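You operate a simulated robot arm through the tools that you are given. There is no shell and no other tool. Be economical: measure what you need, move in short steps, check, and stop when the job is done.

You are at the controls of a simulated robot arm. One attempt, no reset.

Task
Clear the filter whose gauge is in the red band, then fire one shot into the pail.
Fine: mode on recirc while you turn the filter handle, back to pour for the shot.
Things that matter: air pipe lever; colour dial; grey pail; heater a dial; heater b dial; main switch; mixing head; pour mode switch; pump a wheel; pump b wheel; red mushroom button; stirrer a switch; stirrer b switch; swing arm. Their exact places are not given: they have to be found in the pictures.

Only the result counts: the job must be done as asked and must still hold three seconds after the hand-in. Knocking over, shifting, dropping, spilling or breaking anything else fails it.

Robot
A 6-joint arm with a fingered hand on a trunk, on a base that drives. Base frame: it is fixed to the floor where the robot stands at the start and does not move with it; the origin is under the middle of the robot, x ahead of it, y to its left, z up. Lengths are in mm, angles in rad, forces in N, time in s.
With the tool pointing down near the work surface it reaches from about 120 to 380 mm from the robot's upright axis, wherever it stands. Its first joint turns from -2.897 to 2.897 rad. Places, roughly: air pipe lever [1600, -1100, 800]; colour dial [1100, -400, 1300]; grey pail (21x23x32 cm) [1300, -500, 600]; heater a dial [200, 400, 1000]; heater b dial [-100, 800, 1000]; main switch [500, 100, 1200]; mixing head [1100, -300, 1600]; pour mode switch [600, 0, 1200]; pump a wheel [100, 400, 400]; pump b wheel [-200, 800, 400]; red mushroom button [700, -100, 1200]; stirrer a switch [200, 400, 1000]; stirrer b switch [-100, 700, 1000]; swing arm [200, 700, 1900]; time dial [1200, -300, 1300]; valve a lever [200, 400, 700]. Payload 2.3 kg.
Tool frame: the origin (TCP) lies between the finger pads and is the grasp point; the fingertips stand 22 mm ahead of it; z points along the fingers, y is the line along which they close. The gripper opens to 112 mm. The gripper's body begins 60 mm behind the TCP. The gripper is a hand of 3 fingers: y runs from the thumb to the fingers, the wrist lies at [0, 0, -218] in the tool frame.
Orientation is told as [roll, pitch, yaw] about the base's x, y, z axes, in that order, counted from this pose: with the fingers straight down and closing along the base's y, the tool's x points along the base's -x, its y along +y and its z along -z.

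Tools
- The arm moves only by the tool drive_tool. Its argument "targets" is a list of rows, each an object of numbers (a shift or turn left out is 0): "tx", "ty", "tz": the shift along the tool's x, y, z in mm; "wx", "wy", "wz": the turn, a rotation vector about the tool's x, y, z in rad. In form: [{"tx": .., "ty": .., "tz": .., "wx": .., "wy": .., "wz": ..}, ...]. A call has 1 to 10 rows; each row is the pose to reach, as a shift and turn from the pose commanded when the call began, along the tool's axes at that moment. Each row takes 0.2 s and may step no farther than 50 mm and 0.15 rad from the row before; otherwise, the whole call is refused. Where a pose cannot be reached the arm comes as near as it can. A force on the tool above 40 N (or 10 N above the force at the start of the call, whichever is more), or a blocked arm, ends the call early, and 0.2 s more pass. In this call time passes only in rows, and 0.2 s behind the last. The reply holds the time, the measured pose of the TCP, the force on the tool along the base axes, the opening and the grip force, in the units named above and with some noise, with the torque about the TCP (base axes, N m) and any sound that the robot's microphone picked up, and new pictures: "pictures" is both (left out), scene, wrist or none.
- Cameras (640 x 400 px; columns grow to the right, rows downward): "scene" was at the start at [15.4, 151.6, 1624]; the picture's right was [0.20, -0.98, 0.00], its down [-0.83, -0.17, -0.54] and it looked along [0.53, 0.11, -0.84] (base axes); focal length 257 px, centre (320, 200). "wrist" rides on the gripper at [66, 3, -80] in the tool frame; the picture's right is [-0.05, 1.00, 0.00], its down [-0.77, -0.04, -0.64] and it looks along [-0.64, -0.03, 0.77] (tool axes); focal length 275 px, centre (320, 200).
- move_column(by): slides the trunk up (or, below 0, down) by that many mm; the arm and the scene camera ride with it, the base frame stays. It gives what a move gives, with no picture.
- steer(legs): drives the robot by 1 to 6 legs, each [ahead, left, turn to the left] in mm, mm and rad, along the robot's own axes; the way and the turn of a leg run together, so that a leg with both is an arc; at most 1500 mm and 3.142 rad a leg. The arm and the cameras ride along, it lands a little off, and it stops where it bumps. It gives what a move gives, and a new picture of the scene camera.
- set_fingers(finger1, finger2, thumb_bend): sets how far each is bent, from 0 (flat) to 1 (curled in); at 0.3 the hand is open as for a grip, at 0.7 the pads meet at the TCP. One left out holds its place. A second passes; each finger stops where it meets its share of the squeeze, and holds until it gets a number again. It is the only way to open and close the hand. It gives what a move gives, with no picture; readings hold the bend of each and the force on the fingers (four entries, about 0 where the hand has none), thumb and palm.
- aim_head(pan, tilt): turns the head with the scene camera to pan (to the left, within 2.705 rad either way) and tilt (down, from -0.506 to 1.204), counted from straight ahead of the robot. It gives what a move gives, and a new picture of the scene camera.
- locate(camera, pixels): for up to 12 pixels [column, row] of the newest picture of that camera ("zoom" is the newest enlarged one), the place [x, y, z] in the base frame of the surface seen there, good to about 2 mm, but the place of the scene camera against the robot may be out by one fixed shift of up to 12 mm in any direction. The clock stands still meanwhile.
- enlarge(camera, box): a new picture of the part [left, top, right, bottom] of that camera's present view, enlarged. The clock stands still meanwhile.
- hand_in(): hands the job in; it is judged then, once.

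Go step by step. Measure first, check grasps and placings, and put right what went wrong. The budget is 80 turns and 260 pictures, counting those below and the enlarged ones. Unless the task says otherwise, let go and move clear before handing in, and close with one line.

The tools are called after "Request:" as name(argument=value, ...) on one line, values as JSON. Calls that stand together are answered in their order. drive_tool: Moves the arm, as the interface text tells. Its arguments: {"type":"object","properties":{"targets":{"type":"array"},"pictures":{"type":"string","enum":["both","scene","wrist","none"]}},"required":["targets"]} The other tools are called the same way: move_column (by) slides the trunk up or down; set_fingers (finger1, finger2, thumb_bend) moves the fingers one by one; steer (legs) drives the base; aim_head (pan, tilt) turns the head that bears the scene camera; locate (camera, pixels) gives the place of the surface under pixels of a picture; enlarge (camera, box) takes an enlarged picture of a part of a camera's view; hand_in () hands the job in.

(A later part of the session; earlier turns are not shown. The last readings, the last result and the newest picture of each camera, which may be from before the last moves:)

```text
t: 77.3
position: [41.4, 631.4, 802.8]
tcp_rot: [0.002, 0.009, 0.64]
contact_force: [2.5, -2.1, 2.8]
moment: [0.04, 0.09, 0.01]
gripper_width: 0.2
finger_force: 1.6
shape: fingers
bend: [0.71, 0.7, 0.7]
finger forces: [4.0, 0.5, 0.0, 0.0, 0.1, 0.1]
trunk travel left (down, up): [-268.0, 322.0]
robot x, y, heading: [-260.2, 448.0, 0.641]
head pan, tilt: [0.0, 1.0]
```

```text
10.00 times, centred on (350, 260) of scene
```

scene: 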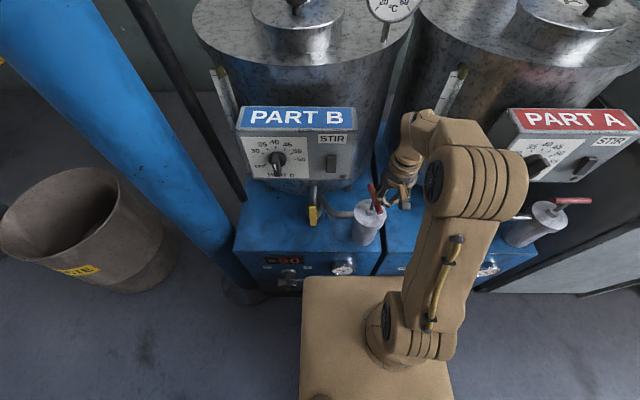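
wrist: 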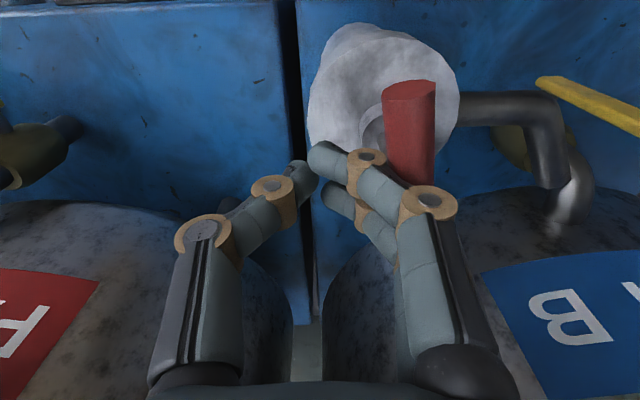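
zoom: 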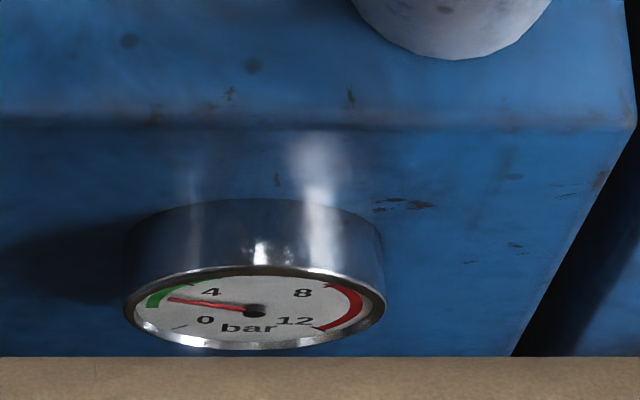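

Gauge B now reads about 3 bar, in the green. I lift clear, back off, and check the gauge again.

Request:
drive_tool(targets=[{"ty": -6, "tz": -5}, {"ty": -8, "tz": -45}, {"ty": -8, "tz": -90}, {"ty": -8, "tz": -120}], pictures="none")

Request:
steer(legs=[[-150, 0, 0]])

Request:
enlarge(camera="scene", box=[250, 140, 410, 250])

Request:
move_column(by=90)

```text
t: 78.3
position: [47.8, 624.9, 922.1]
tcp_rot: [0.0, 0.006, 0.639]
contact_force: [0.4, 0.7, -0.6]
moment: [0.01, -0.01, -0.01]
gripper_width: 2.4
finger_force: 0.1
shape: fingers
bend: [0.7, 0.7, 0.7]
finger forces: [0.0, 0.0, 0.1, 0.0, 0.0, 0.0]
trunk travel left (down, up): [-268.0, 322.0]
robot x, y, heading: [-259.0, 448.3, 0.64]
head pan, tilt: [0.0, 1.0]
```

```text
t: 79.6
position: [-70.8, 534.7, 921.3]
tcp_rot: [-0.001, 0.006, 0.634]
contact_force: [-0.7, 0.5, -0.3]
moment: [-0.01, 0.0, -0.03]
gripper_width: 2.4
finger_force: 0.0
shape: fingers
bend: [0.7, 0.7, 0.7]
finger forces: [0.0, 0.0, 0.0, 0.0, 0.1, 0.1]
trunk travel left (down, up): [-268.0, 322.0]
robot x, y, heading: [-378.7, 355.1, 0.637]
head pan, tilt: [0.0, 1.0]
```

scene: 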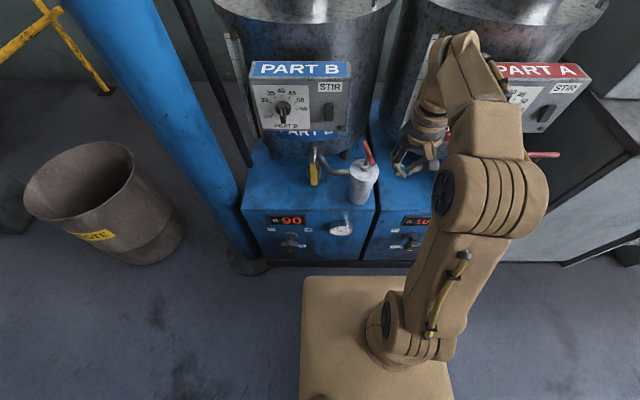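

```text
3.64 times, centred on (330, 195) of scene
```

zoom: 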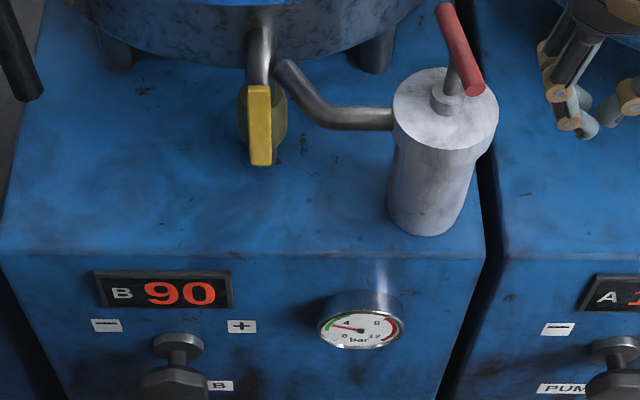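

```text
t: 80.9
position: [-70.1, 535.1, 1011.4]
tcp_rot: [0.0, 0.007, 0.636]
contact_force: [-0.2, 0.6, -0.2]
moment: [0.01, -0.03, 0.02]
gripper_width: 2.5
finger_force: 0.1
shape: fingers
bend: [0.7, 0.7, 0.7]
finger forces: [0.0, 0.0, 0.0, 0.0, 0.1, 0.1]
trunk travel left (down, up): [-358.0, 232.0]
robot x, y, heading: [-376.8, 358.9, 0.642]
head pan, tilt: [0.0, 1.0]
```

Gauge confirmed green with nothing touching. I drive back to the control panel with some stand-off.

Request:
steer(legs=[[-90, -847, 0.012]])

Request:
drive_tool(targets=[{"tx": -10, "tz": -20, "wy": -0.145}, {"tx": -20, "tz": -40, "wy": -0.29}, {"tx": -30, "tz": -60, "wy": -0.435}, {"tx": -40, "tz": -80, "wy": -0.58}, {"tx": -50, "tz": -100, "wy": -0.725}, {"tx": -60, "tz": -120, "wy": -0.87}, {"tx": -70, "tz": -140, "wy": -1.015}, {"tx": -80, "tz": -160, "wy": -1.16}, {"tx": -90, "tz": -180, "wy": -1.305}, {"tx": -100, "tz": -196, "wy": -1.45}])

```text
t: 85.4
position: [366.1, -186.3, 1011.9]
tcp_rot: [0.002, 0.008, 0.66]
contact_force: [0.8, 0.9, 0.1]
moment: [-0.04, -0.01, 0.0]
gripper_width: 2.2
finger_force: 0.0
shape: fingers
bend: [0.7, 0.7, 0.7]
finger forces: [0.0, 0.1, 0.0, 0.0, 0.0, 0.1]
trunk travel left (down, up): [-358.0, 232.0]
robot x, y, heading: [59.0, -372.4, 0.665]
head pan, tilt: [0.0, 1.0]
```

scene: 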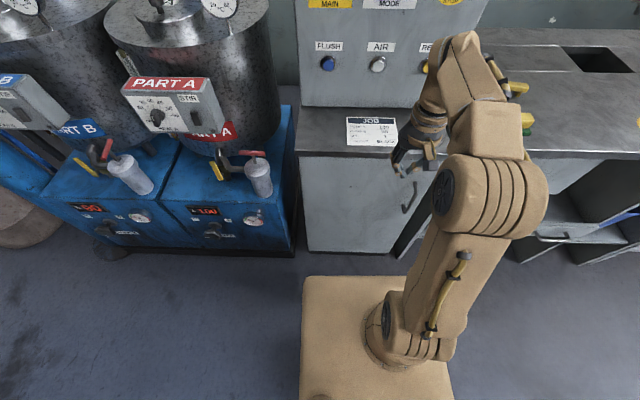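

```text
t: 87.6
position: [445.1, -123.8, 1212.2]
tcp_rot: [0.001, -1.436, 0.657]
contact_force: [-0.2, 0.1, 1.0]
moment: [0.0, 0.04, 0.0]
gripper_width: 2.2
finger_force: 0.0
shape: fingers
bend: [0.7, 0.7, 0.7]
finger forces: [0.0, 0.0, 0.0, 0.0, 0.0, 0.0]
out of reach, approached as far as the arm can: row 10
trunk travel left (down, up): [-358.0, 232.0]
robot x, y, heading: [59.2, -369.2, 0.662]
head pan, tilt: [0.0, 1.0]
```

scene: 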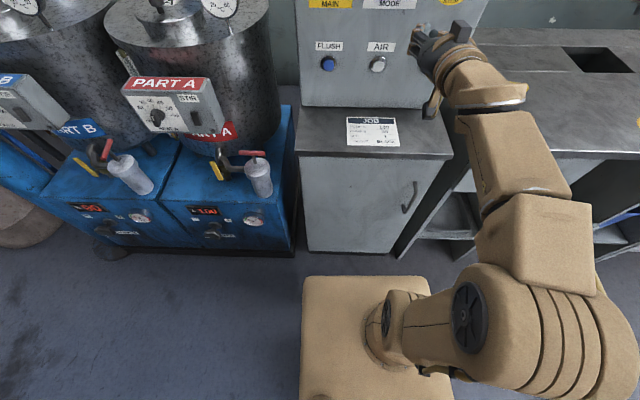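
wrist: 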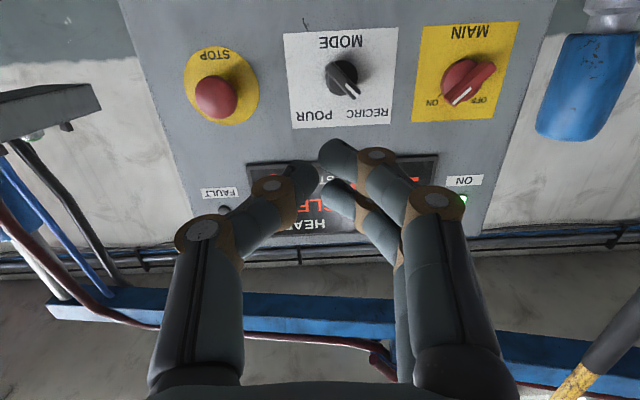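

Arm is horizontal again in front of the panel, MODE on RECIRC at (345,80). I drive 95 mm forward and open the fingers a bit.

Request:
steer(legs=[[95, 0, -0.012]])

Request:
set_fingers(finger1=0.5, finger2=0.5, thumb_bend=0.5)

Request:
drive_tool(targets=[{"ty": 6, "tz": 6, "wy": -0.13}, {"ty": 12, "tz": 12, "wy": -0.13, "wz": -0.14}, {"ty": 18, "tz": 20, "wy": -0.13, "wz": -0.28}, {"ty": 24, "tz": 26, "wy": -0.12, "wz": -0.42}, {"ty": 29, "tz": 32, "wy": -0.12, "wz": -0.56}, {"ty": 29, "tz": 40, "wy": -0.12, "wz": -0.7}], pictures="wrist")

```text
t: 88.7
position: [525.2, -69.7, 1213.6]
tcp_rot: [0.008, -1.437, 0.635]
contact_force: [0.2, 0.0, 0.0]
moment: [0.0, 0.0, 0.01]
gripper_width: 2.5
finger_force: 0.0
shape: fingers
bend: [0.7, 0.7, 0.7]
finger forces: [0.1, 0.0, 0.0, 0.0, 0.0, 0.0]
trunk travel left (down, up): [-358.0, 232.0]
robot x, y, heading: [139.3, -315.8, 0.653]
head pan, tilt: [0.0, 1.0]
```

scene: 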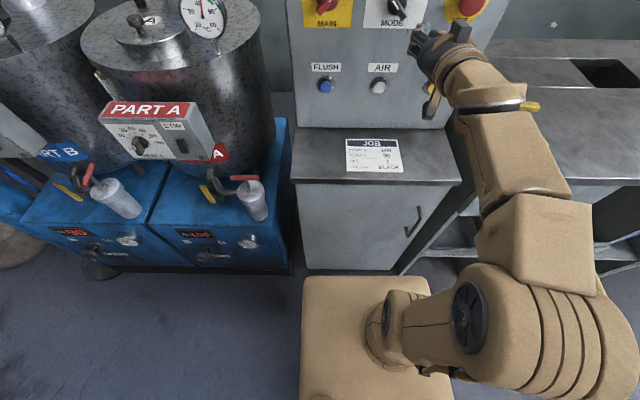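

```text
t: 89.7
position: [524.5, -71.6, 1212.2]
tcp_rot: [0.011, -1.435, 0.635]
contact_force: [0.2, -0.5, 0.4]
moment: [0.0, 0.03, 0.0]
gripper_width: 54.3
finger_force: 0.1
shape: fingers
bend: [0.5, 0.5, 0.5]
finger forces: [0.0, 0.1, 0.0, 0.1, 0.0, 0.0]
trunk travel left (down, up): [-358.0, 232.0]
robot x, y, heading: [139.0, -316.4, 0.654]
head pan, tilt: [0.0, 1.0]
```

```text
t: 91.1
position: [538.5, -24.1, 1207.5]
tcp_rot: [-1.535, -0.87, 2.229]
contact_force: [-0.8, 0.4, -0.2]
moment: [-0.02, 0.02, 0.01]
gripper_width: 54.5
finger_force: 0.2
shape: fingers
bend: [0.5, 0.5, 0.5]
finger forces: [0.1, 0.1, 0.1, 0.1, 0.0, 0.0]
out of reach, approached as far as the arm can: row 1, 2, 3
trunk travel left (down, up): [-358.0, 232.0]
robot x, y, heading: [139.9, -315.5, 0.655]
head pan, tilt: [0.0, 1.0]
```

wrist: 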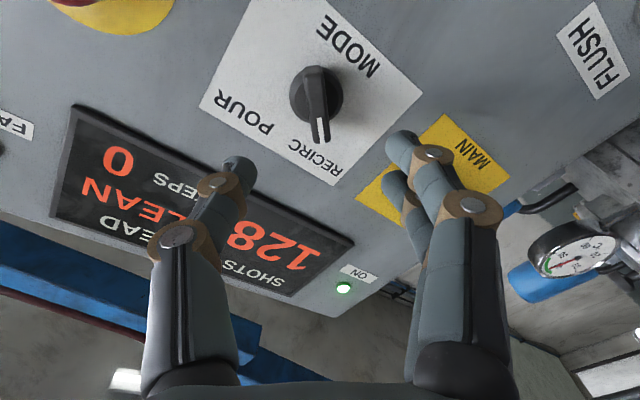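

Well aligned: bar vertical at (318,105). Remaining vector in tool axes ≈ (−1, 2, 71). Advance and grip.

Request:
drive_tool(targets=[{"ty": 1, "tz": 25}, {"ty": 2, "tz": 50}, {"tx": -1, "ty": 2, "tz": 71}], pictures="none")

Request:
set_fingers(finger1=0.8, finger2=0.8, thumb_bend=0.8)

Request:
enlarge(camera="wrist", box=[120, 50, 520, 300])

```text
t: 91.9
position: [592.4, 22.7, 1204.4]
tcp_rot: [-1.534, -0.873, 2.228]
contact_force: [0.1, -0.3, 0.1]
moment: [0.0, 0.01, 0.0]
gripper_width: 54.8
finger_force: 0.0
shape: fingers
bend: [0.5, 0.5, 0.5]
finger forces: [0.0, 0.0, 0.1, 0.0, 0.0, 0.1]
trunk travel left (down, up): [-358.0, 232.0]
robot x, y, heading: [136.1, -317.2, 0.652]
head pan, tilt: [0.0, 1.0]
```

```text
t: 92.9
position: [592.5, 23.1, 1204.0]
tcp_rot: [-1.534, -0.872, 2.227]
contact_force: [7.9, 4.2, 8.5]
moment: [0.09, -0.15, -0.1]
gripper_width: 7.9
finger_force: 15.7
shape: fingers
bend: [0.75, 0.74, 0.68]
finger forces: [6.3, 6.9, 0.0, 0.0, 18.8, 0.0]
trunk travel left (down, up): [-358.0, 232.0]
robot x, y, heading: [137.1, -312.3, 0.649]
head pan, tilt: [0.0, 1.0]
```

```text
1.60 times, centred on (320, 175) of wrist
```

zoom: 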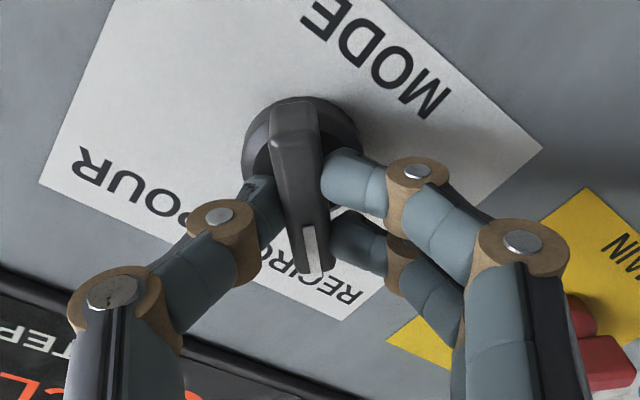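

Gripped on the bar. I turn clockwise 1.4 rad back to POUR.

Request:
drive_tool(targets=[{"wz": 0.14}, {"wz": 0.28}, {"wz": 0.42}, {"wz": 0.56}, {"wz": 0.7}, {"wz": 0.84}, {"wz": 0.98}, {"wz": 1.12}, {"wz": 1.26}, {"wz": 1.42}], pictures="wrist")

Request:
set_fingers(finger1=0.54, finger2=0.54, thumb_bend=0.54)

Request:
drive_tool(targets=[{"tz": -30}, {"tz": -60}], pictures="wrist")

Request:
aim_head(pan=-0.1, tilt=0.5)

Request:
enlarge(camera="scene", box=[340, 80, 640, 267])

```text
refused: row 10 steps farther than a row can; nothing moved
```

```text
t: 93.9
position: [591.1, 21.4, 1204.7]
tcp_rot: [-1.534, -0.874, 2.227]
contact_force: [0.1, 0.0, 0.0]
moment: [-0.01, 0.0, -0.01]
gripper_width: 43.1
finger_force: 0.1
shape: fingers
bend: [0.54, 0.54, 0.54]
finger forces: [0.0, 0.0, 0.0, 0.0, 0.0, 0.0]
trunk travel left (down, up): [-358.0, 232.0]
robot x, y, heading: [137.5, -314.4, 0.648]
head pan, tilt: [0.0, 1.0]
```

```text
t: 94.5
position: [545.8, -15.5, 1205.9]
tcp_rot: [-1.532, -0.875, 2.227]
contact_force: [0.3, 0.2, -0.4]
moment: [0.02, -0.05, -0.01]
gripper_width: 43.2
finger_force: 0.0
shape: fingers
bend: [0.54, 0.54, 0.54]
finger forces: [0.0, 0.1, 0.0, 0.0, 0.0, 0.0]
trunk travel left (down, up): [-358.0, 232.0]
robot x, y, heading: [135.7, -314.6, 0.647]
head pan, tilt: [0.0, 1.0]
```

wrist: 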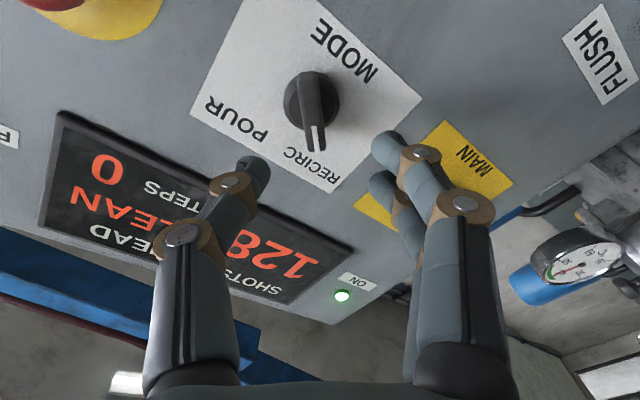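

```text
t: 95.5
position: [545.5, -14.0, 1204.7]
tcp_rot: [-1.535, -0.874, 2.227]
contact_force: [0.3, -0.2, 0.0]
moment: [-0.01, -0.01, 0.03]
gripper_width: 43.3
finger_force: 0.0
shape: fingers
bend: [0.54, 0.54, 0.54]
finger forces: [0.0, 0.1, 0.0, 0.0, 0.1, 0.1]
trunk travel left (down, up): [-358.0, 232.0]
robot x, y, heading: [141.6, -312.8, 0.646]
head pan, tilt: [-0.099, 0.499]
```

scene: 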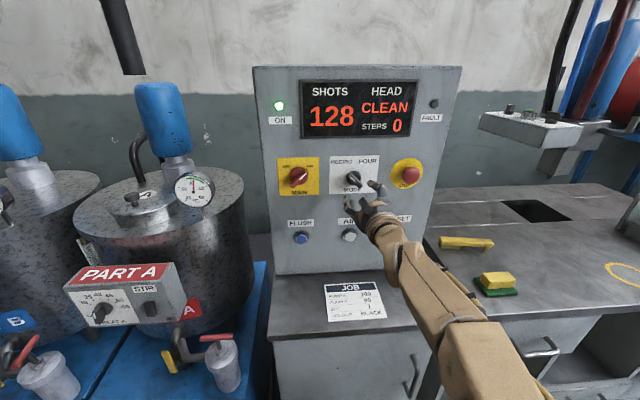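

```text
2.13 times, centred on (490, 174) of scene
```

zoom: 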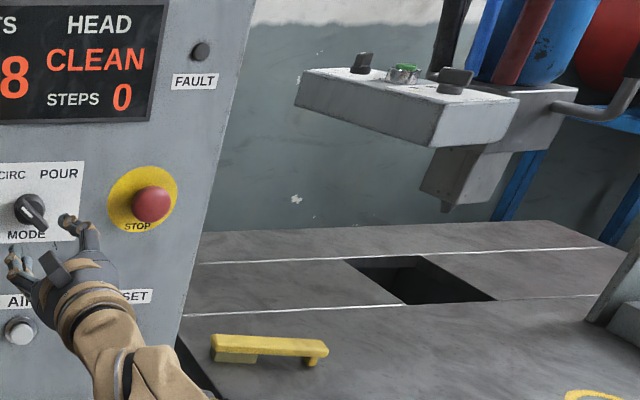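

The turn was refused for one oversized row; nothing moved. I re-grip and turn again.

Request:
drive_tool(targets=[{"tz": 30}, {"tz": 60}], pictures="none")

Request:
set_fingers(finger1=0.8, finger2=0.8, thumb_bend=0.8)

Request:
drive_tool(targets=[{"wz": 0.14}, {"wz": 0.28}, {"wz": 0.42}, {"wz": 0.56}, {"wz": 0.7}, {"wz": 0.84}, {"wz": 0.98}, {"wz": 1.12}, {"wz": 1.26}, {"wz": 1.4}], pictures="wrist")

Request:
locate(camera="zoom", pixels=[[447, 208], [362, 262], [420, 260], [405, 300], [485, 296], [440, 285], [403, 70], [405, 84], [470, 130], [450, 175]])

```text
t: 96.1
position: [593.4, 22.7, 1203.3]
tcp_rot: [-1.533, -0.875, 2.227]
contact_force: [0.3, -0.6, -0.1]
moment: [-0.03, -0.01, 0.0]
gripper_width: 43.3
finger_force: 0.0
shape: fingers
bend: [0.54, 0.54, 0.54]
finger forces: [0.1, 0.0, 0.0, 0.0, 0.0, 0.0]
trunk travel left (down, up): [-358.0, 232.0]
robot x, y, heading: [141.4, -313.1, 0.653]
head pan, tilt: [-0.099, 0.499]
```

```text
t: 97.1
position: [594.5, 22.9, 1203.1]
tcp_rot: [-1.535, -0.874, 2.226]
contact_force: [7.5, 5.0, 6.6]
moment: [0.09, -0.15, -0.08]
gripper_width: 8.2
finger_force: 16.5
shape: fingers
bend: [0.75, 0.74, 0.68]
finger forces: [6.5, 7.0, 0.0, 0.0, 18.8, 0.0]
trunk travel left (down, up): [-358.0, 232.0]
robot x, y, heading: [137.3, -314.8, 0.651]
head pan, tilt: [-0.099, 0.499]
```

```text
t: 99.3
position: [594.8, 21.4, 1205.0]
tcp_rot: [1.536, -0.863, -0.86]
contact_force: [14.5, 2.4, 16.4]
moment: [0.12, -0.2, -0.12]
gripper_width: 7.8
finger_force: 15.2
shape: fingers
bend: [0.75, 0.75, 0.68]
finger forces: [8.9, 9.3, 0.0, 0.0, 12.5, 0.0]
trunk travel left (down, up): [-358.0, 232.0]
robot x, y, heading: [142.0, -314.6, 0.647]
head pan, tilt: [-0.099, 0.499]
```

wrist: 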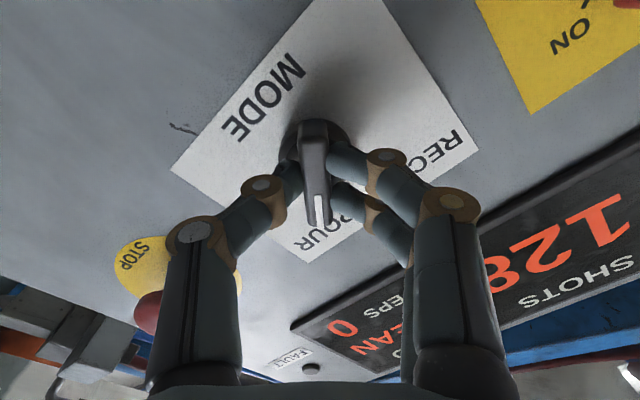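

```text
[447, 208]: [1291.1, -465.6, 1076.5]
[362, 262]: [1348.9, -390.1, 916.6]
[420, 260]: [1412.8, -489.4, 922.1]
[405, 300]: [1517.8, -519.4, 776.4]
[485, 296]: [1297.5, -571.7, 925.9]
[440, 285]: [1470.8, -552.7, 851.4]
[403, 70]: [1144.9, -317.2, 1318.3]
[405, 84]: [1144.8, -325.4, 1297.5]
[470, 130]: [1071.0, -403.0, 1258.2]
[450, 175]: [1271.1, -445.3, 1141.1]
```

The knob is back on POUR. I release and retreat; the nozzle tip (1291,-466) is over the hole centred near (1323,-481).

Request:
set_fingers(finger1=0.54, finger2=0.54, thumb_bend=0.54)

Request:
drive_tool(targets=[{"tz": -30}, {"tz": -60}, {"tz": -90}], pictures="wrist")

Request:
enlarge(camera="scene", box=[460, 60, 640, 240])

Request:
enlarge(camera="scene", box=[260, 60, 480, 200])

```text
t: 100.3
position: [592.9, 23.6, 1204.3]
tcp_rot: [1.534, -0.867, -0.86]
contact_force: [0.1, -0.7, 0.2]
moment: [0.0, -0.02, 0.01]
gripper_width: 43.5
finger_force: 0.1
shape: fingers
bend: [0.54, 0.54, 0.54]
finger forces: [0.0, 0.0, 0.1, 0.0, 0.0, 0.0]
trunk travel left (down, up): [-358.0, 232.0]
robot x, y, heading: [142.0, -314.5, 0.643]
head pan, tilt: [-0.099, 0.499]
```

```text
t: 101.1
position: [519.6, -35.4, 1206.8]
tcp_rot: [1.536, -0.868, -0.859]
contact_force: [0.1, 0.7, 0.1]
moment: [-0.01, -0.01, 0.01]
gripper_width: 43.3
finger_force: 0.0
shape: fingers
bend: [0.54, 0.54, 0.54]
finger forces: [0.0, 0.0, 0.0, 0.0, 0.0, 0.0]
trunk travel left (down, up): [-358.0, 232.0]
robot x, y, heading: [137.7, -314.1, 0.651]
head pan, tilt: [-0.099, 0.499]
```

wrist: 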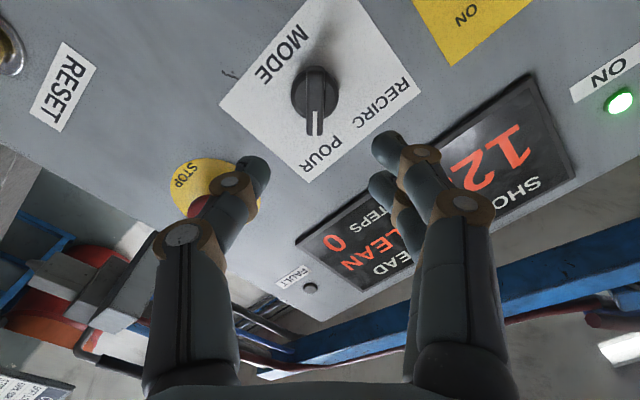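

```text
2.22 times, centred on (550, 150) of scene
```

zoom: 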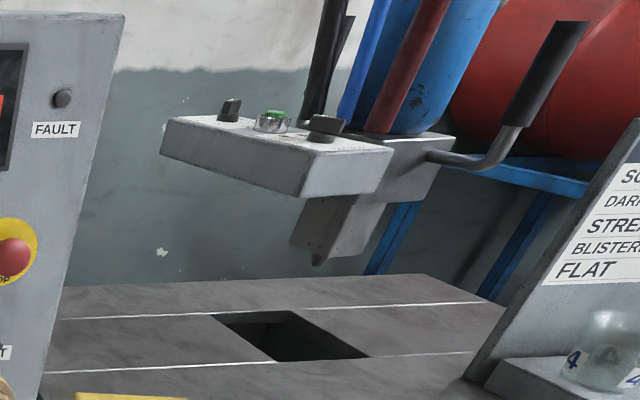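

```text
2.86 times, centred on (370, 130) of scene
```

zoom: 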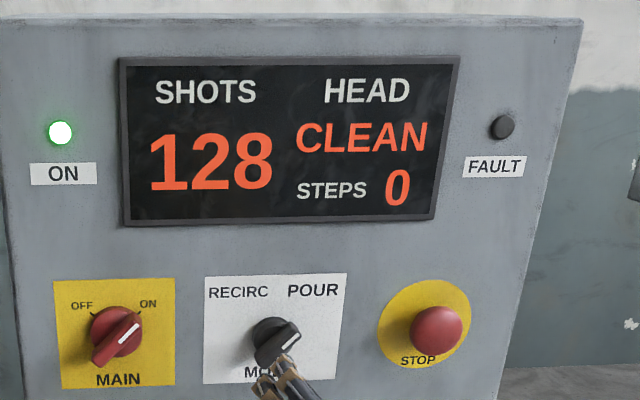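

MODE is on POUR, MAIN on, no fault. Next I drive right along the bench to face the head box with the green button, keeping distance.

Request:
steer(legs=[[-60, -606, -0.005]])

Request:
move_column(by=200)

Request:
aim_head(pan=0.0, tilt=0.6)

Request:
aim_head(pan=0.0, tilt=1.1)

```text
t: 104.5
position: [838.2, -557.5, 1207.2]
tcp_rot: [1.535, -0.869, -0.866]
contact_force: [0.1, -0.6, 0.0]
moment: [-0.02, -0.01, -0.03]
gripper_width: 43.1
finger_force: 0.1
shape: fingers
bend: [0.54, 0.54, 0.54]
finger forces: [0.1, 0.1, 0.0, 0.0, 0.0, 0.0]
trunk travel left (down, up): [-358.0, 232.0]
robot x, y, heading: [452.5, -835.9, 0.642]
head pan, tilt: [-0.099, 0.499]
```

scene: 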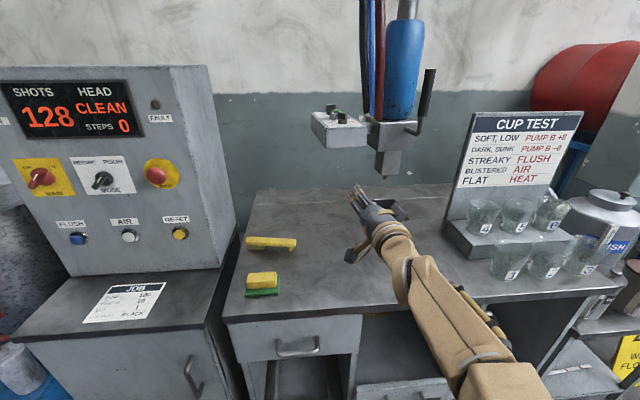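

```text
t: 106.7
position: [838.7, -559.2, 1407.4]
tcp_rot: [1.534, -0.867, -0.866]
contact_force: [0.1, 0.6, 0.0]
moment: [-0.02, 0.02, 0.0]
gripper_width: 43.4
finger_force: 0.0
shape: fingers
bend: [0.54, 0.54, 0.54]
finger forces: [0.1, 0.0, 0.0, 0.0, 0.1, 0.0]
trunk travel left (down, up): [-558.0, 32.0]
robot x, y, heading: [454.6, -834.0, 0.642]
head pan, tilt: [-0.099, 0.499]
```

```text
t: 107.3
position: [839.2, -558.2, 1406.9]
tcp_rot: [1.533, -0.867, -0.865]
contact_force: [0.5, 0.6, 0.0]
moment: [0.04, -0.02, -0.01]
gripper_width: 43.0
finger_force: 0.0
shape: fingers
bend: [0.54, 0.54, 0.54]
finger forces: [0.0, 0.1, 0.0, 0.0, 0.0, 0.0]
trunk travel left (down, up): [-558.0, 32.0]
robot x, y, heading: [458.0, -840.5, 0.643]
head pan, tilt: [0.0, 0.6]
```

scene: 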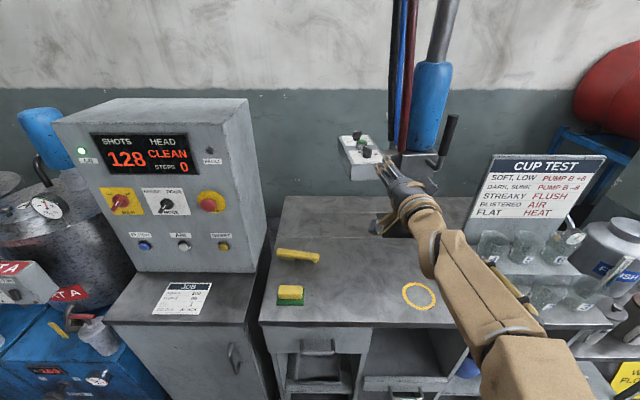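

```text
t: 108.3
position: [838.6, -558.4, 1406.8]
tcp_rot: [1.533, -0.868, -0.864]
contact_force: [0.0, 0.1, 0.0]
moment: [0.03, -0.01, 0.0]
gripper_width: 43.2
finger_force: 0.1
shape: fingers
bend: [0.54, 0.54, 0.54]
finger forces: [0.0, 0.1, 0.0, 0.0, 0.1, 0.0]
trunk travel left (down, up): [-558.0, 32.0]
robot x, y, heading: [454.6, -837.9, 0.643]
head pan, tilt: [0.0, 1.1]
```

scene: 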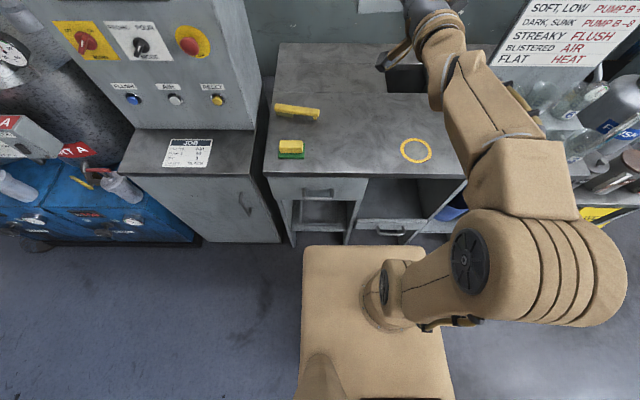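

I zoom on the JOB card and then the head box from a level view.

Request:
enlarge(camera="scene", box=[155, 130, 219, 170])

Request:
locate(camera="scene", pixels=[[275, 172], [460, 178], [400, 236], [320, 193], [310, 110], [290, 150], [400, 80], [300, 250], [400, 130]])

Request:
aim_head(pan=-0.1, tilt=0.5)

Request:
enlarge(camera="scene", box=[340, 120, 500, 250])

```text
10.00 times, centred on (187, 150) of scene
```

zoom: 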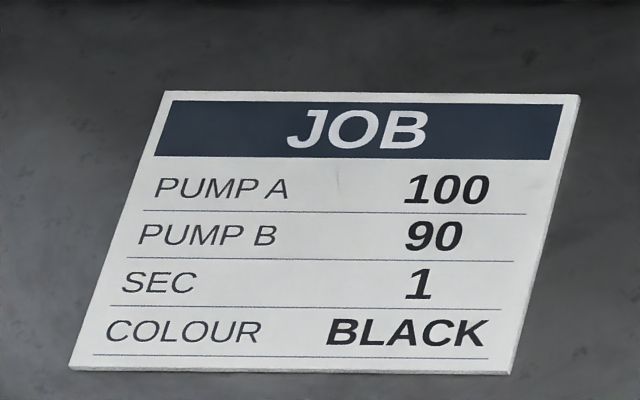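

```text
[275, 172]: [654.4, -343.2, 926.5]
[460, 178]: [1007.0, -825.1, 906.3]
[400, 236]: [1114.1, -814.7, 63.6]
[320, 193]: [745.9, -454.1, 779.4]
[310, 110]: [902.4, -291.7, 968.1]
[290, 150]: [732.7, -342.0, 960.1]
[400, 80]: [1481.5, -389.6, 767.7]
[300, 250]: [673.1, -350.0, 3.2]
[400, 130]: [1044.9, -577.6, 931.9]
```

```text
t: 109.3
position: [839.4, -558.5, 1407.4]
tcp_rot: [1.533, -0.867, -0.865]
contact_force: [1.0, 0.4, -0.3]
moment: [-0.01, -0.04, 0.01]
gripper_width: 43.2
finger_force: 0.1
shape: fingers
bend: [0.54, 0.54, 0.54]
finger forces: [0.0, 0.0, 0.0, 0.0, 0.1, 0.0]
trunk travel left (down, up): [-558.0, 32.0]
robot x, y, heading: [452.9, -836.5, 0.639]
head pan, tilt: [-0.099, 0.499]
```

scene: 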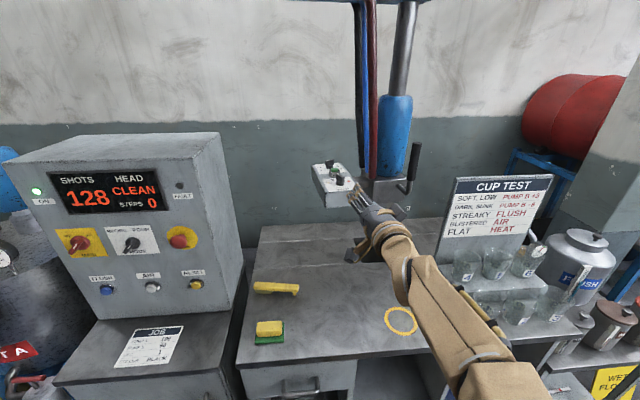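

```text
3.08 times, centred on (420, 185) of scene
```

zoom: 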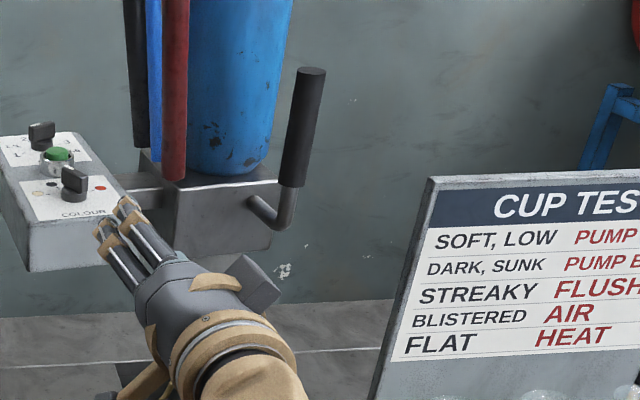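

Job: A 100, B 90, 1 s, BLACK. I locate the button and dials and check their settings.

Request:
enlarge(camera="scene", box=[308, 150, 372, 214])

Request:
locate(camera="zoom", pixels=[[255, 120], [255, 160], [185, 105], [310, 235], [205, 155], [220, 270], [230, 320], [175, 395], [300, 310], [120, 160], [170, 75], [385, 260]])

```text
6.25 times, centred on (340, 182) of scene
```

zoom: 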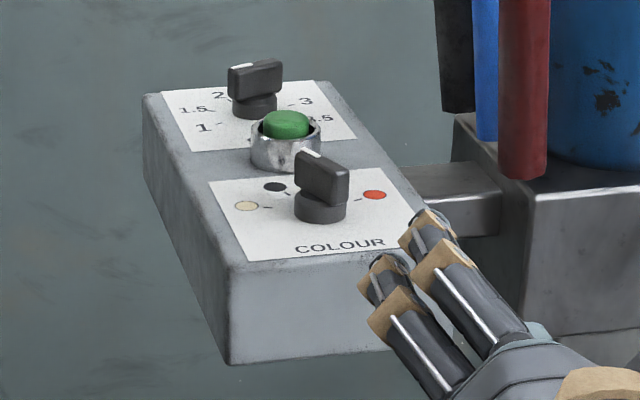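

```text
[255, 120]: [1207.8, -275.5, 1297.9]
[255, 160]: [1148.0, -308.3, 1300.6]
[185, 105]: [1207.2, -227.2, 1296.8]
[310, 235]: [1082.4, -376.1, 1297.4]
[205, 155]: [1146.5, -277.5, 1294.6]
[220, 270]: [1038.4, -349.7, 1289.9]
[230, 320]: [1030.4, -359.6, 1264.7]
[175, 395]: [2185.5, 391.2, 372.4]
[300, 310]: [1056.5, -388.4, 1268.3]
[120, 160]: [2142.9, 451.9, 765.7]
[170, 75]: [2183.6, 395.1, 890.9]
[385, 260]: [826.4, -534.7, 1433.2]
```

The box is aligned with my heading, button at about (1147,-312, top 1318), colour dial 86 mm nearer. I test the needed reach in free air here: unroll the hand, pitch to 50° from vertical, and extend.

Request:
set_fingers(finger1=0.7, finger2=0.7, thumb_bend=0.7)

Request:
drive_tool(targets=[{"wz": -0.14}, {"wz": -0.28}, {"wz": -0.42}, {"wz": -0.56}, {"wz": -0.7}], pictures="none")

Request:
drive_tool(targets=[{"tz": 20, "tx": 6, "wy": 0.1}, {"tz": 40, "tx": 12, "wy": 0.2}, {"tz": 60, "tx": 18, "wy": 0.3}, {"tz": 80, "tx": 22, "wy": 0.4}, {"tz": 95, "tx": 26, "wy": 0.5}, {"tz": 105, "tx": 30, "wy": 0.6}, {"tz": 114, "tx": 32, "wy": 0.7}])

```text
t: 110.3
position: [840.3, -558.0, 1407.1]
tcp_rot: [1.534, -0.869, -0.864]
contact_force: [0.2, -0.3, -0.3]
moment: [-0.01, 0.0, 0.01]
gripper_width: 2.7
finger_force: 0.0
shape: fingers
bend: [0.7, 0.7, 0.7]
finger forces: [0.0, 0.1, 0.0, 0.0, 0.1, 0.0]
trunk travel left (down, up): [-558.0, 32.0]
robot x, y, heading: [451.2, -836.9, 0.649]
head pan, tilt: [-0.099, 0.499]
```

```text
t: 111.5
position: [839.4, -558.2, 1407.9]
tcp_rot: [0.036, -1.547, 0.64]
contact_force: [-0.5, 0.4, 0.0]
moment: [0.0, 0.01, 0.0]
gripper_width: 2.6
finger_force: 0.1
shape: fingers
bend: [0.7, 0.7, 0.7]
finger forces: [0.0, 0.0, 0.0, 0.1, 0.0, 0.0]
trunk travel left (down, up): [-558.0, 32.0]
robot x, y, heading: [455.0, -836.4, 0.641]
head pan, tilt: [-0.099, 0.499]
```

```text
t: 113.1
position: [904.2, -506.8, 1345.8]
tcp_rot: [0.006, -0.847, 0.67]
contact_force: [-1.1, -1.2, 0.7]
moment: [-0.04, -0.01, -0.01]
gripper_width: 2.5
finger_force: 0.1
shape: fingers
bend: [0.7, 0.7, 0.7]
finger forces: [0.1, 0.0, 0.0, 0.1, 0.0, 0.0]
out of reach, approached as far as the arm can: row 1, 2, 3, 6, 7
trunk travel left (down, up): [-558.0, 32.0]
robot x, y, heading: [455.0, -839.6, 0.645]
head pan, tilt: [-0.099, 0.499]
```

scene: 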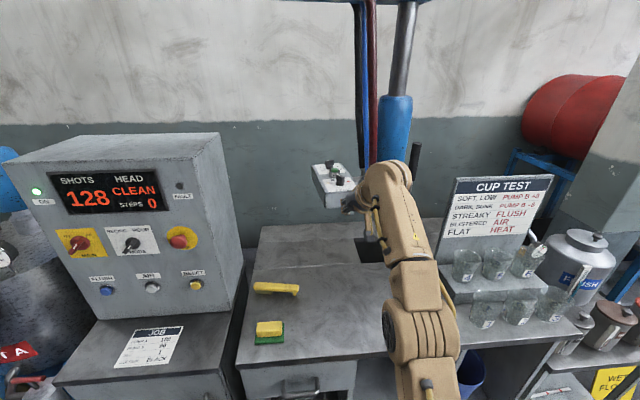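
wrist: 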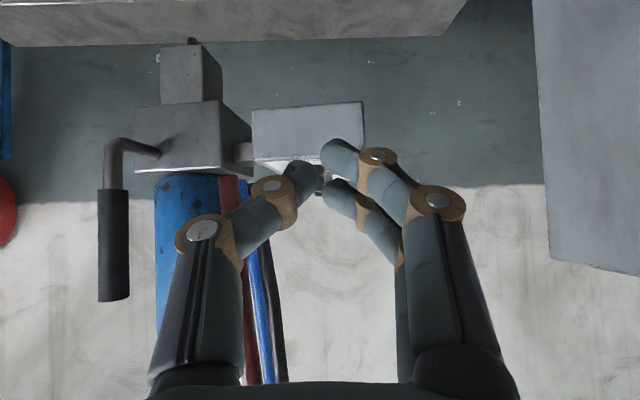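

Reach stops at TCP 559 mm ahead with this tilt. I check heights of the colour knob and button top for clearance planning.

Request:
enlarge(camera="scene", box=[308, 150, 372, 214])

Request:
locate(camera="zoom", pixels=[[287, 118], [275, 125], [300, 125], [287, 132], [312, 155], [325, 165], [340, 178], [320, 185], [315, 212], [250, 70], [260, 90], [287, 155]])

Request:
move_column(by=30)

```text
6.25 times, centred on (340, 182) of scene
```

zoom: 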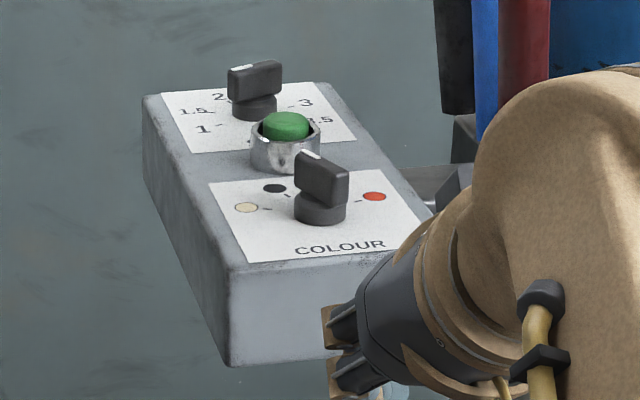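

```text
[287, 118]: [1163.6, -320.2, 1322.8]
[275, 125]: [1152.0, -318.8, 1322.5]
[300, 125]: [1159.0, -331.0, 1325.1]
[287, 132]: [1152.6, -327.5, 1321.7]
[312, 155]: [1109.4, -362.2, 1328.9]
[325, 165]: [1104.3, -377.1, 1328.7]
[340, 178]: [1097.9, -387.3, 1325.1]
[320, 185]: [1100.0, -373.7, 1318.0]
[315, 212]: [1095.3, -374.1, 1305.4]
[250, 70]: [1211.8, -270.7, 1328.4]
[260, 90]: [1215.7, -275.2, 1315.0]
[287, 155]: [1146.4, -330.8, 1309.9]
```

```text
t: 113.8
position: [904.6, -508.6, 1377.8]
tcp_rot: [0.006, -0.845, 0.674]
contact_force: [0.0, 0.6, 0.2]
moment: [-0.02, 0.01, 0.01]
gripper_width: 2.7
finger_force: 0.1
shape: fingers
bend: [0.7, 0.7, 0.7]
finger forces: [0.0, 0.1, 0.1, 0.0, 0.0, 0.0]
trunk travel left (down, up): [-588.0, 2.0]
robot x, y, heading: [453.2, -836.2, 0.642]
head pan, tilt: [-0.099, 0.499]
```

Knob top is 1329, button top 1323 at (1158,-323). To keep the wrist camera away from the colour knob I flip the hand 180° about its axis (camera up), first retracting a little.

Request:
drive_tool(targets=[{"tz": -40}, {"tz": -70, "wz": 0.1}, {"tz": -70, "wz": 0.24}, {"tz": -70, "wz": 0.38}, {"tz": -70, "wz": 0.52}, {"tz": -70, "wz": 0.66}, {"tz": -70, "wz": 0.8}, {"tz": -70, "wz": 0.94}, {"tz": -70, "wz": 1.08}, {"tz": -70, "wz": 1.22}], pictures="none")

Request:
drive_tool(targets=[{"wz": 0.14}, {"wz": 0.28}, {"wz": 0.42}, {"wz": 0.56}, {"wz": 0.7}, {"wz": 0.84}, {"wz": 0.98}, {"wz": 1.12}, {"wz": 1.26}, {"wz": 1.4}], pictures="none")

Request:
drive_tool(targets=[{"wz": 0.14}, {"wz": 0.28}, {"wz": 0.42}, {"wz": 0.52}])

```text
t: 116.0
position: [863.2, -556.2, 1409.4]
tcp_rot: [0.822, -0.258, -0.656]
contact_force: [0.3, -0.2, 0.7]
moment: [0.02, 0.03, 0.0]
gripper_width: 2.9
finger_force: 0.0
shape: fingers
bend: [0.7, 0.7, 0.7]
finger forces: [0.1, 0.0, 0.1, 0.0, 0.0, 0.0]
out of reach, approached as far as the arm can: row 10
trunk travel left (down, up): [-588.0, 2.0]
robot x, y, heading: [456.3, -836.3, 0.643]
head pan, tilt: [-0.099, 0.499]
```

```text
t: 118.2
position: [857.7, -652.1, 1266.0]
tcp_rot: [0.612, 0.727, -1.634]
contact_force: [-0.9, 0.5, -0.6]
moment: [0.0, 0.0, -0.01]
gripper_width: 2.8
finger_force: 0.1
shape: fingers
bend: [0.7, 0.7, 0.7]
finger forces: [0.0, 0.0, 0.1, 0.0, 0.0, 0.0]
out of reach, approached as far as the arm can: row 1, 2, 3, 4, 5, 6, 7, 8, 9, 10
trunk travel left (down, up): [-588.0, 2.0]
robot x, y, heading: [455.0, -835.8, 0.637]
head pan, tilt: [-0.099, 0.499]
```

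```text
t: 119.2
position: [851.0, -647.9, 1221.9]
tcp_rot: [0.074, 0.918, -2.355]
contact_force: [0.7, 0.5, 0.1]
moment: [0.03, 0.02, -0.02]
gripper_width: 2.5
finger_force: 0.1
shape: fingers
bend: [0.7, 0.7, 0.7]
finger forces: [0.1, 0.1, 0.0, 0.0, 0.1, 0.0]
out of reach, approached as far as the arm can: row 1, 2, 3, 4
trunk travel left (down, up): [-588.0, 2.0]
robot x, y, heading: [452.4, -837.0, 0.64]
head pan, tilt: [-0.099, 0.499]
```

scene: 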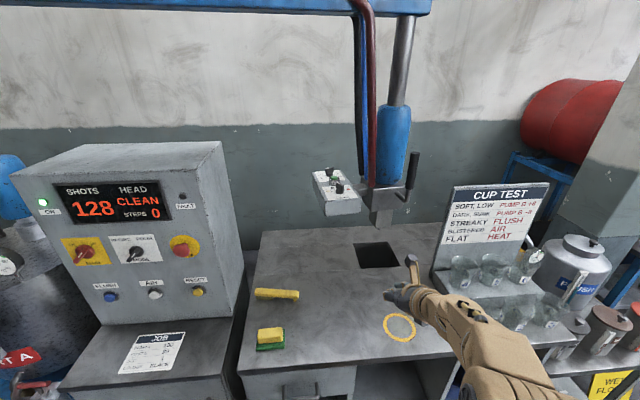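
wrist: 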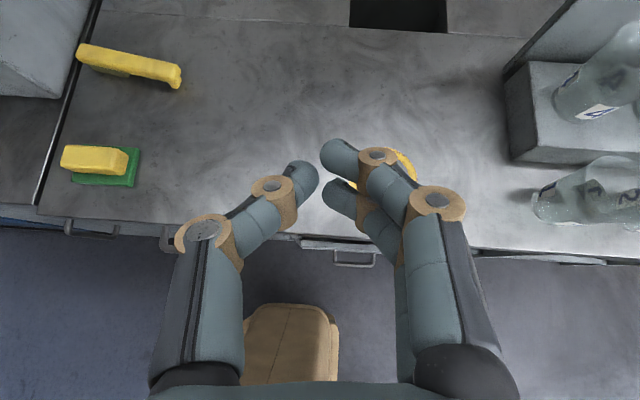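

The flipped pose works, but only with the hand to the right of the arm's azimuth. I test extending in that sector (robot will stand left of the button).

Request:
drive_tool(targets=[{"tx": 33, "ty": 14, "tz": 2}, {"tx": 66, "ty": 28, "tz": 5}, {"tx": 99, "ty": 42, "tz": 7}, {"tx": 132, "ty": 56, "tz": 10}, {"tx": 165, "ty": 70, "tz": 12}, {"tx": 198, "ty": 84, "tz": 15}])

```text
t: 120.6
position: [902.2, -637.5, 1211.2]
tcp_rot: [0.079, 0.922, -2.349]
contact_force: [-0.3, 0.0, 0.1]
moment: [-0.01, 0.01, -0.01]
gripper_width: 2.6
finger_force: 0.2
shape: fingers
bend: [0.7, 0.7, 0.7]
finger forces: [0.0, 0.0, 0.0, 0.1, 0.1, 0.0]
out of reach, approached as far as the arm can: row 1, 2, 3, 4, 5, 6
trunk travel left (down, up): [-588.0, 2.0]
robot x, y, heading: [452.4, -839.1, 0.641]
head pan, tilt: [-0.099, 0.499]
```

scene: 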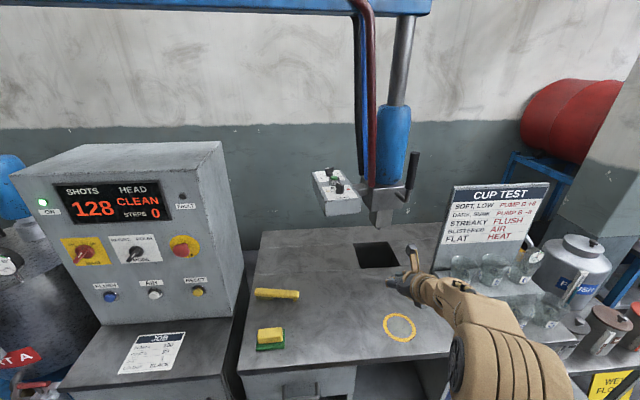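
wrist: 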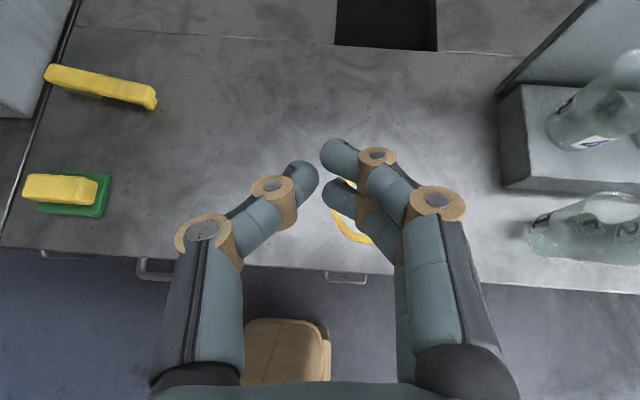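

The flipped pose can't rise. I'll go back to camera-below; for more reach I check how far the base extends: the beige object at (290,345) in the wrist picture, plus fingertip geometry.

Request:
locate(camera="wrist", pixels=[[290, 325], [260, 325], [320, 330], [290, 370], [200, 300], [155, 270], [345, 278], [337, 150], [300, 172], [335, 188], [150, 250], [420, 275]])

Request:
enlarge(camera="wrist", box=[180, 230, 440, 400])

Request:
set_fingers(finger1=0.3, finger2=0.1, thumb_bend=0.7)

Request:
enlarge(camera="wrist", box=[0, 0, 640, 400])

```text
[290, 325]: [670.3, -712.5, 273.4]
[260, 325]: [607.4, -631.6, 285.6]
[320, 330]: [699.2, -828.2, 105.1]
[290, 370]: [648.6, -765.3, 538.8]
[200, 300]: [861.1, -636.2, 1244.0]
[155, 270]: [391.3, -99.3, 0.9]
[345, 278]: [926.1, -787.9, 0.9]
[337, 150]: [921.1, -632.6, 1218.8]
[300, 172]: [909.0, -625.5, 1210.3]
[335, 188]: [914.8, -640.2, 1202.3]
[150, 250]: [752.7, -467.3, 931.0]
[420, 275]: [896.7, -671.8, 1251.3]
```

```text
2.35 times, centred on (310, 315) of wrist
```

zoom: 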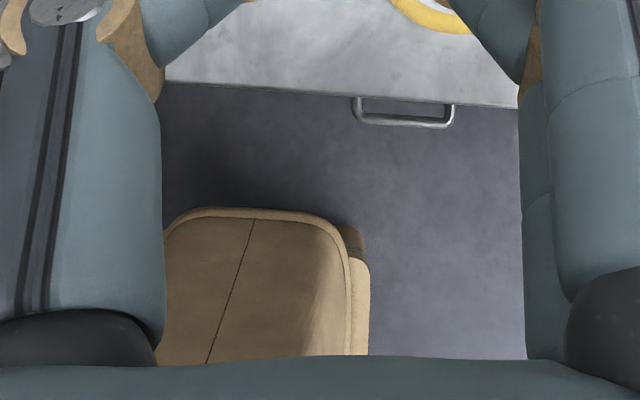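

```text
t: 121.6
position: [901.1, -638.6, 1210.1]
tcp_rot: [0.078, 0.922, -2.35]
contact_force: [0.3, 0.2, -0.4]
moment: [0.01, -0.03, -0.06]
gripper_width: 55.6
finger_force: 0.0
shape: fingers
bend: [0.3, 0.1, 0.7]
finger forces: [0.1, 0.0, 0.1, 0.0, 0.1, 0.0]
trunk travel left (down, up): [-588.0, 2.0]
robot x, y, heading: [455.6, -838.8, 0.644]
head pan, tilt: [-0.099, 0.499]
```

```text
1.00 times, centred on (320, 200) of wrist (not enlarged: the box is as wide or as high as the picture)
```

zoom: 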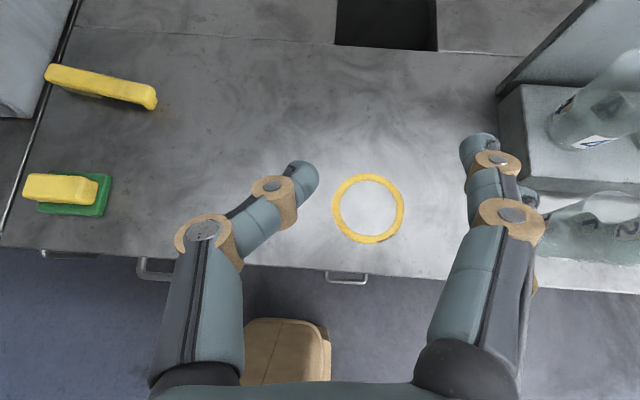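

Own-body readings: the floor base reaches about 250 mm ahead (z≤285) but only ~140 mm to the right. So I should stand side-on to the bench (bench on my right). I check handle protrusions along the bench front.

Request:
aim_head(pan=0.0, tilt=0.95)

Request:
aim_head(pan=-0.5, tilt=1.2)

```text
t: 122.5
position: [902.3, -638.9, 1210.2]
tcp_rot: [0.079, 0.922, -2.349]
contact_force: [-0.2, 0.8, -0.9]
moment: [0.01, 0.02, 0.0]
gripper_width: 55.9
finger_force: 0.0
shape: fingers
bend: [0.3, 0.1, 0.7]
finger forces: [0.1, 0.0, 0.0, 0.0, 0.0, 0.0]
trunk travel left (down, up): [-588.0, 2.0]
robot x, y, heading: [453.9, -835.8, 0.643]
head pan, tilt: [0.0, 0.949]
```

scene: 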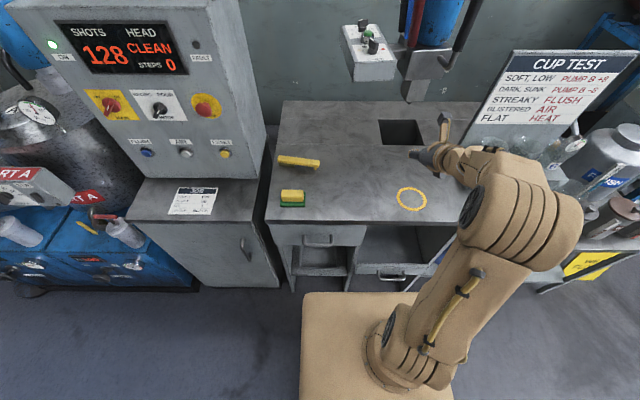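

```text
t: 123.5
position: [901.8, -638.3, 1210.3]
tcp_rot: [0.079, 0.924, -2.35]
contact_force: [-0.7, 0.2, 0.1]
moment: [0.02, -0.01, -0.02]
gripper_width: 55.8
finger_force: 0.0
shape: fingers
bend: [0.3, 0.1, 0.7]
finger forces: [0.1, 0.0, 0.0, 0.1, 0.0, 0.0]
trunk travel left (down, up): [-588.0, 2.0]
robot x, y, heading: [454.2, -836.4, 0.643]
head pan, tilt: [-0.499, 1.201]
```

scene: 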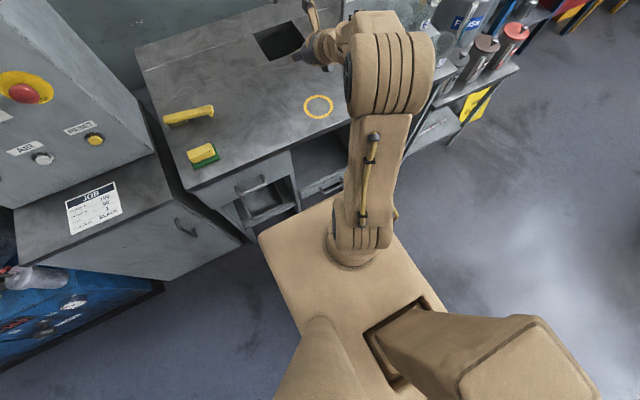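

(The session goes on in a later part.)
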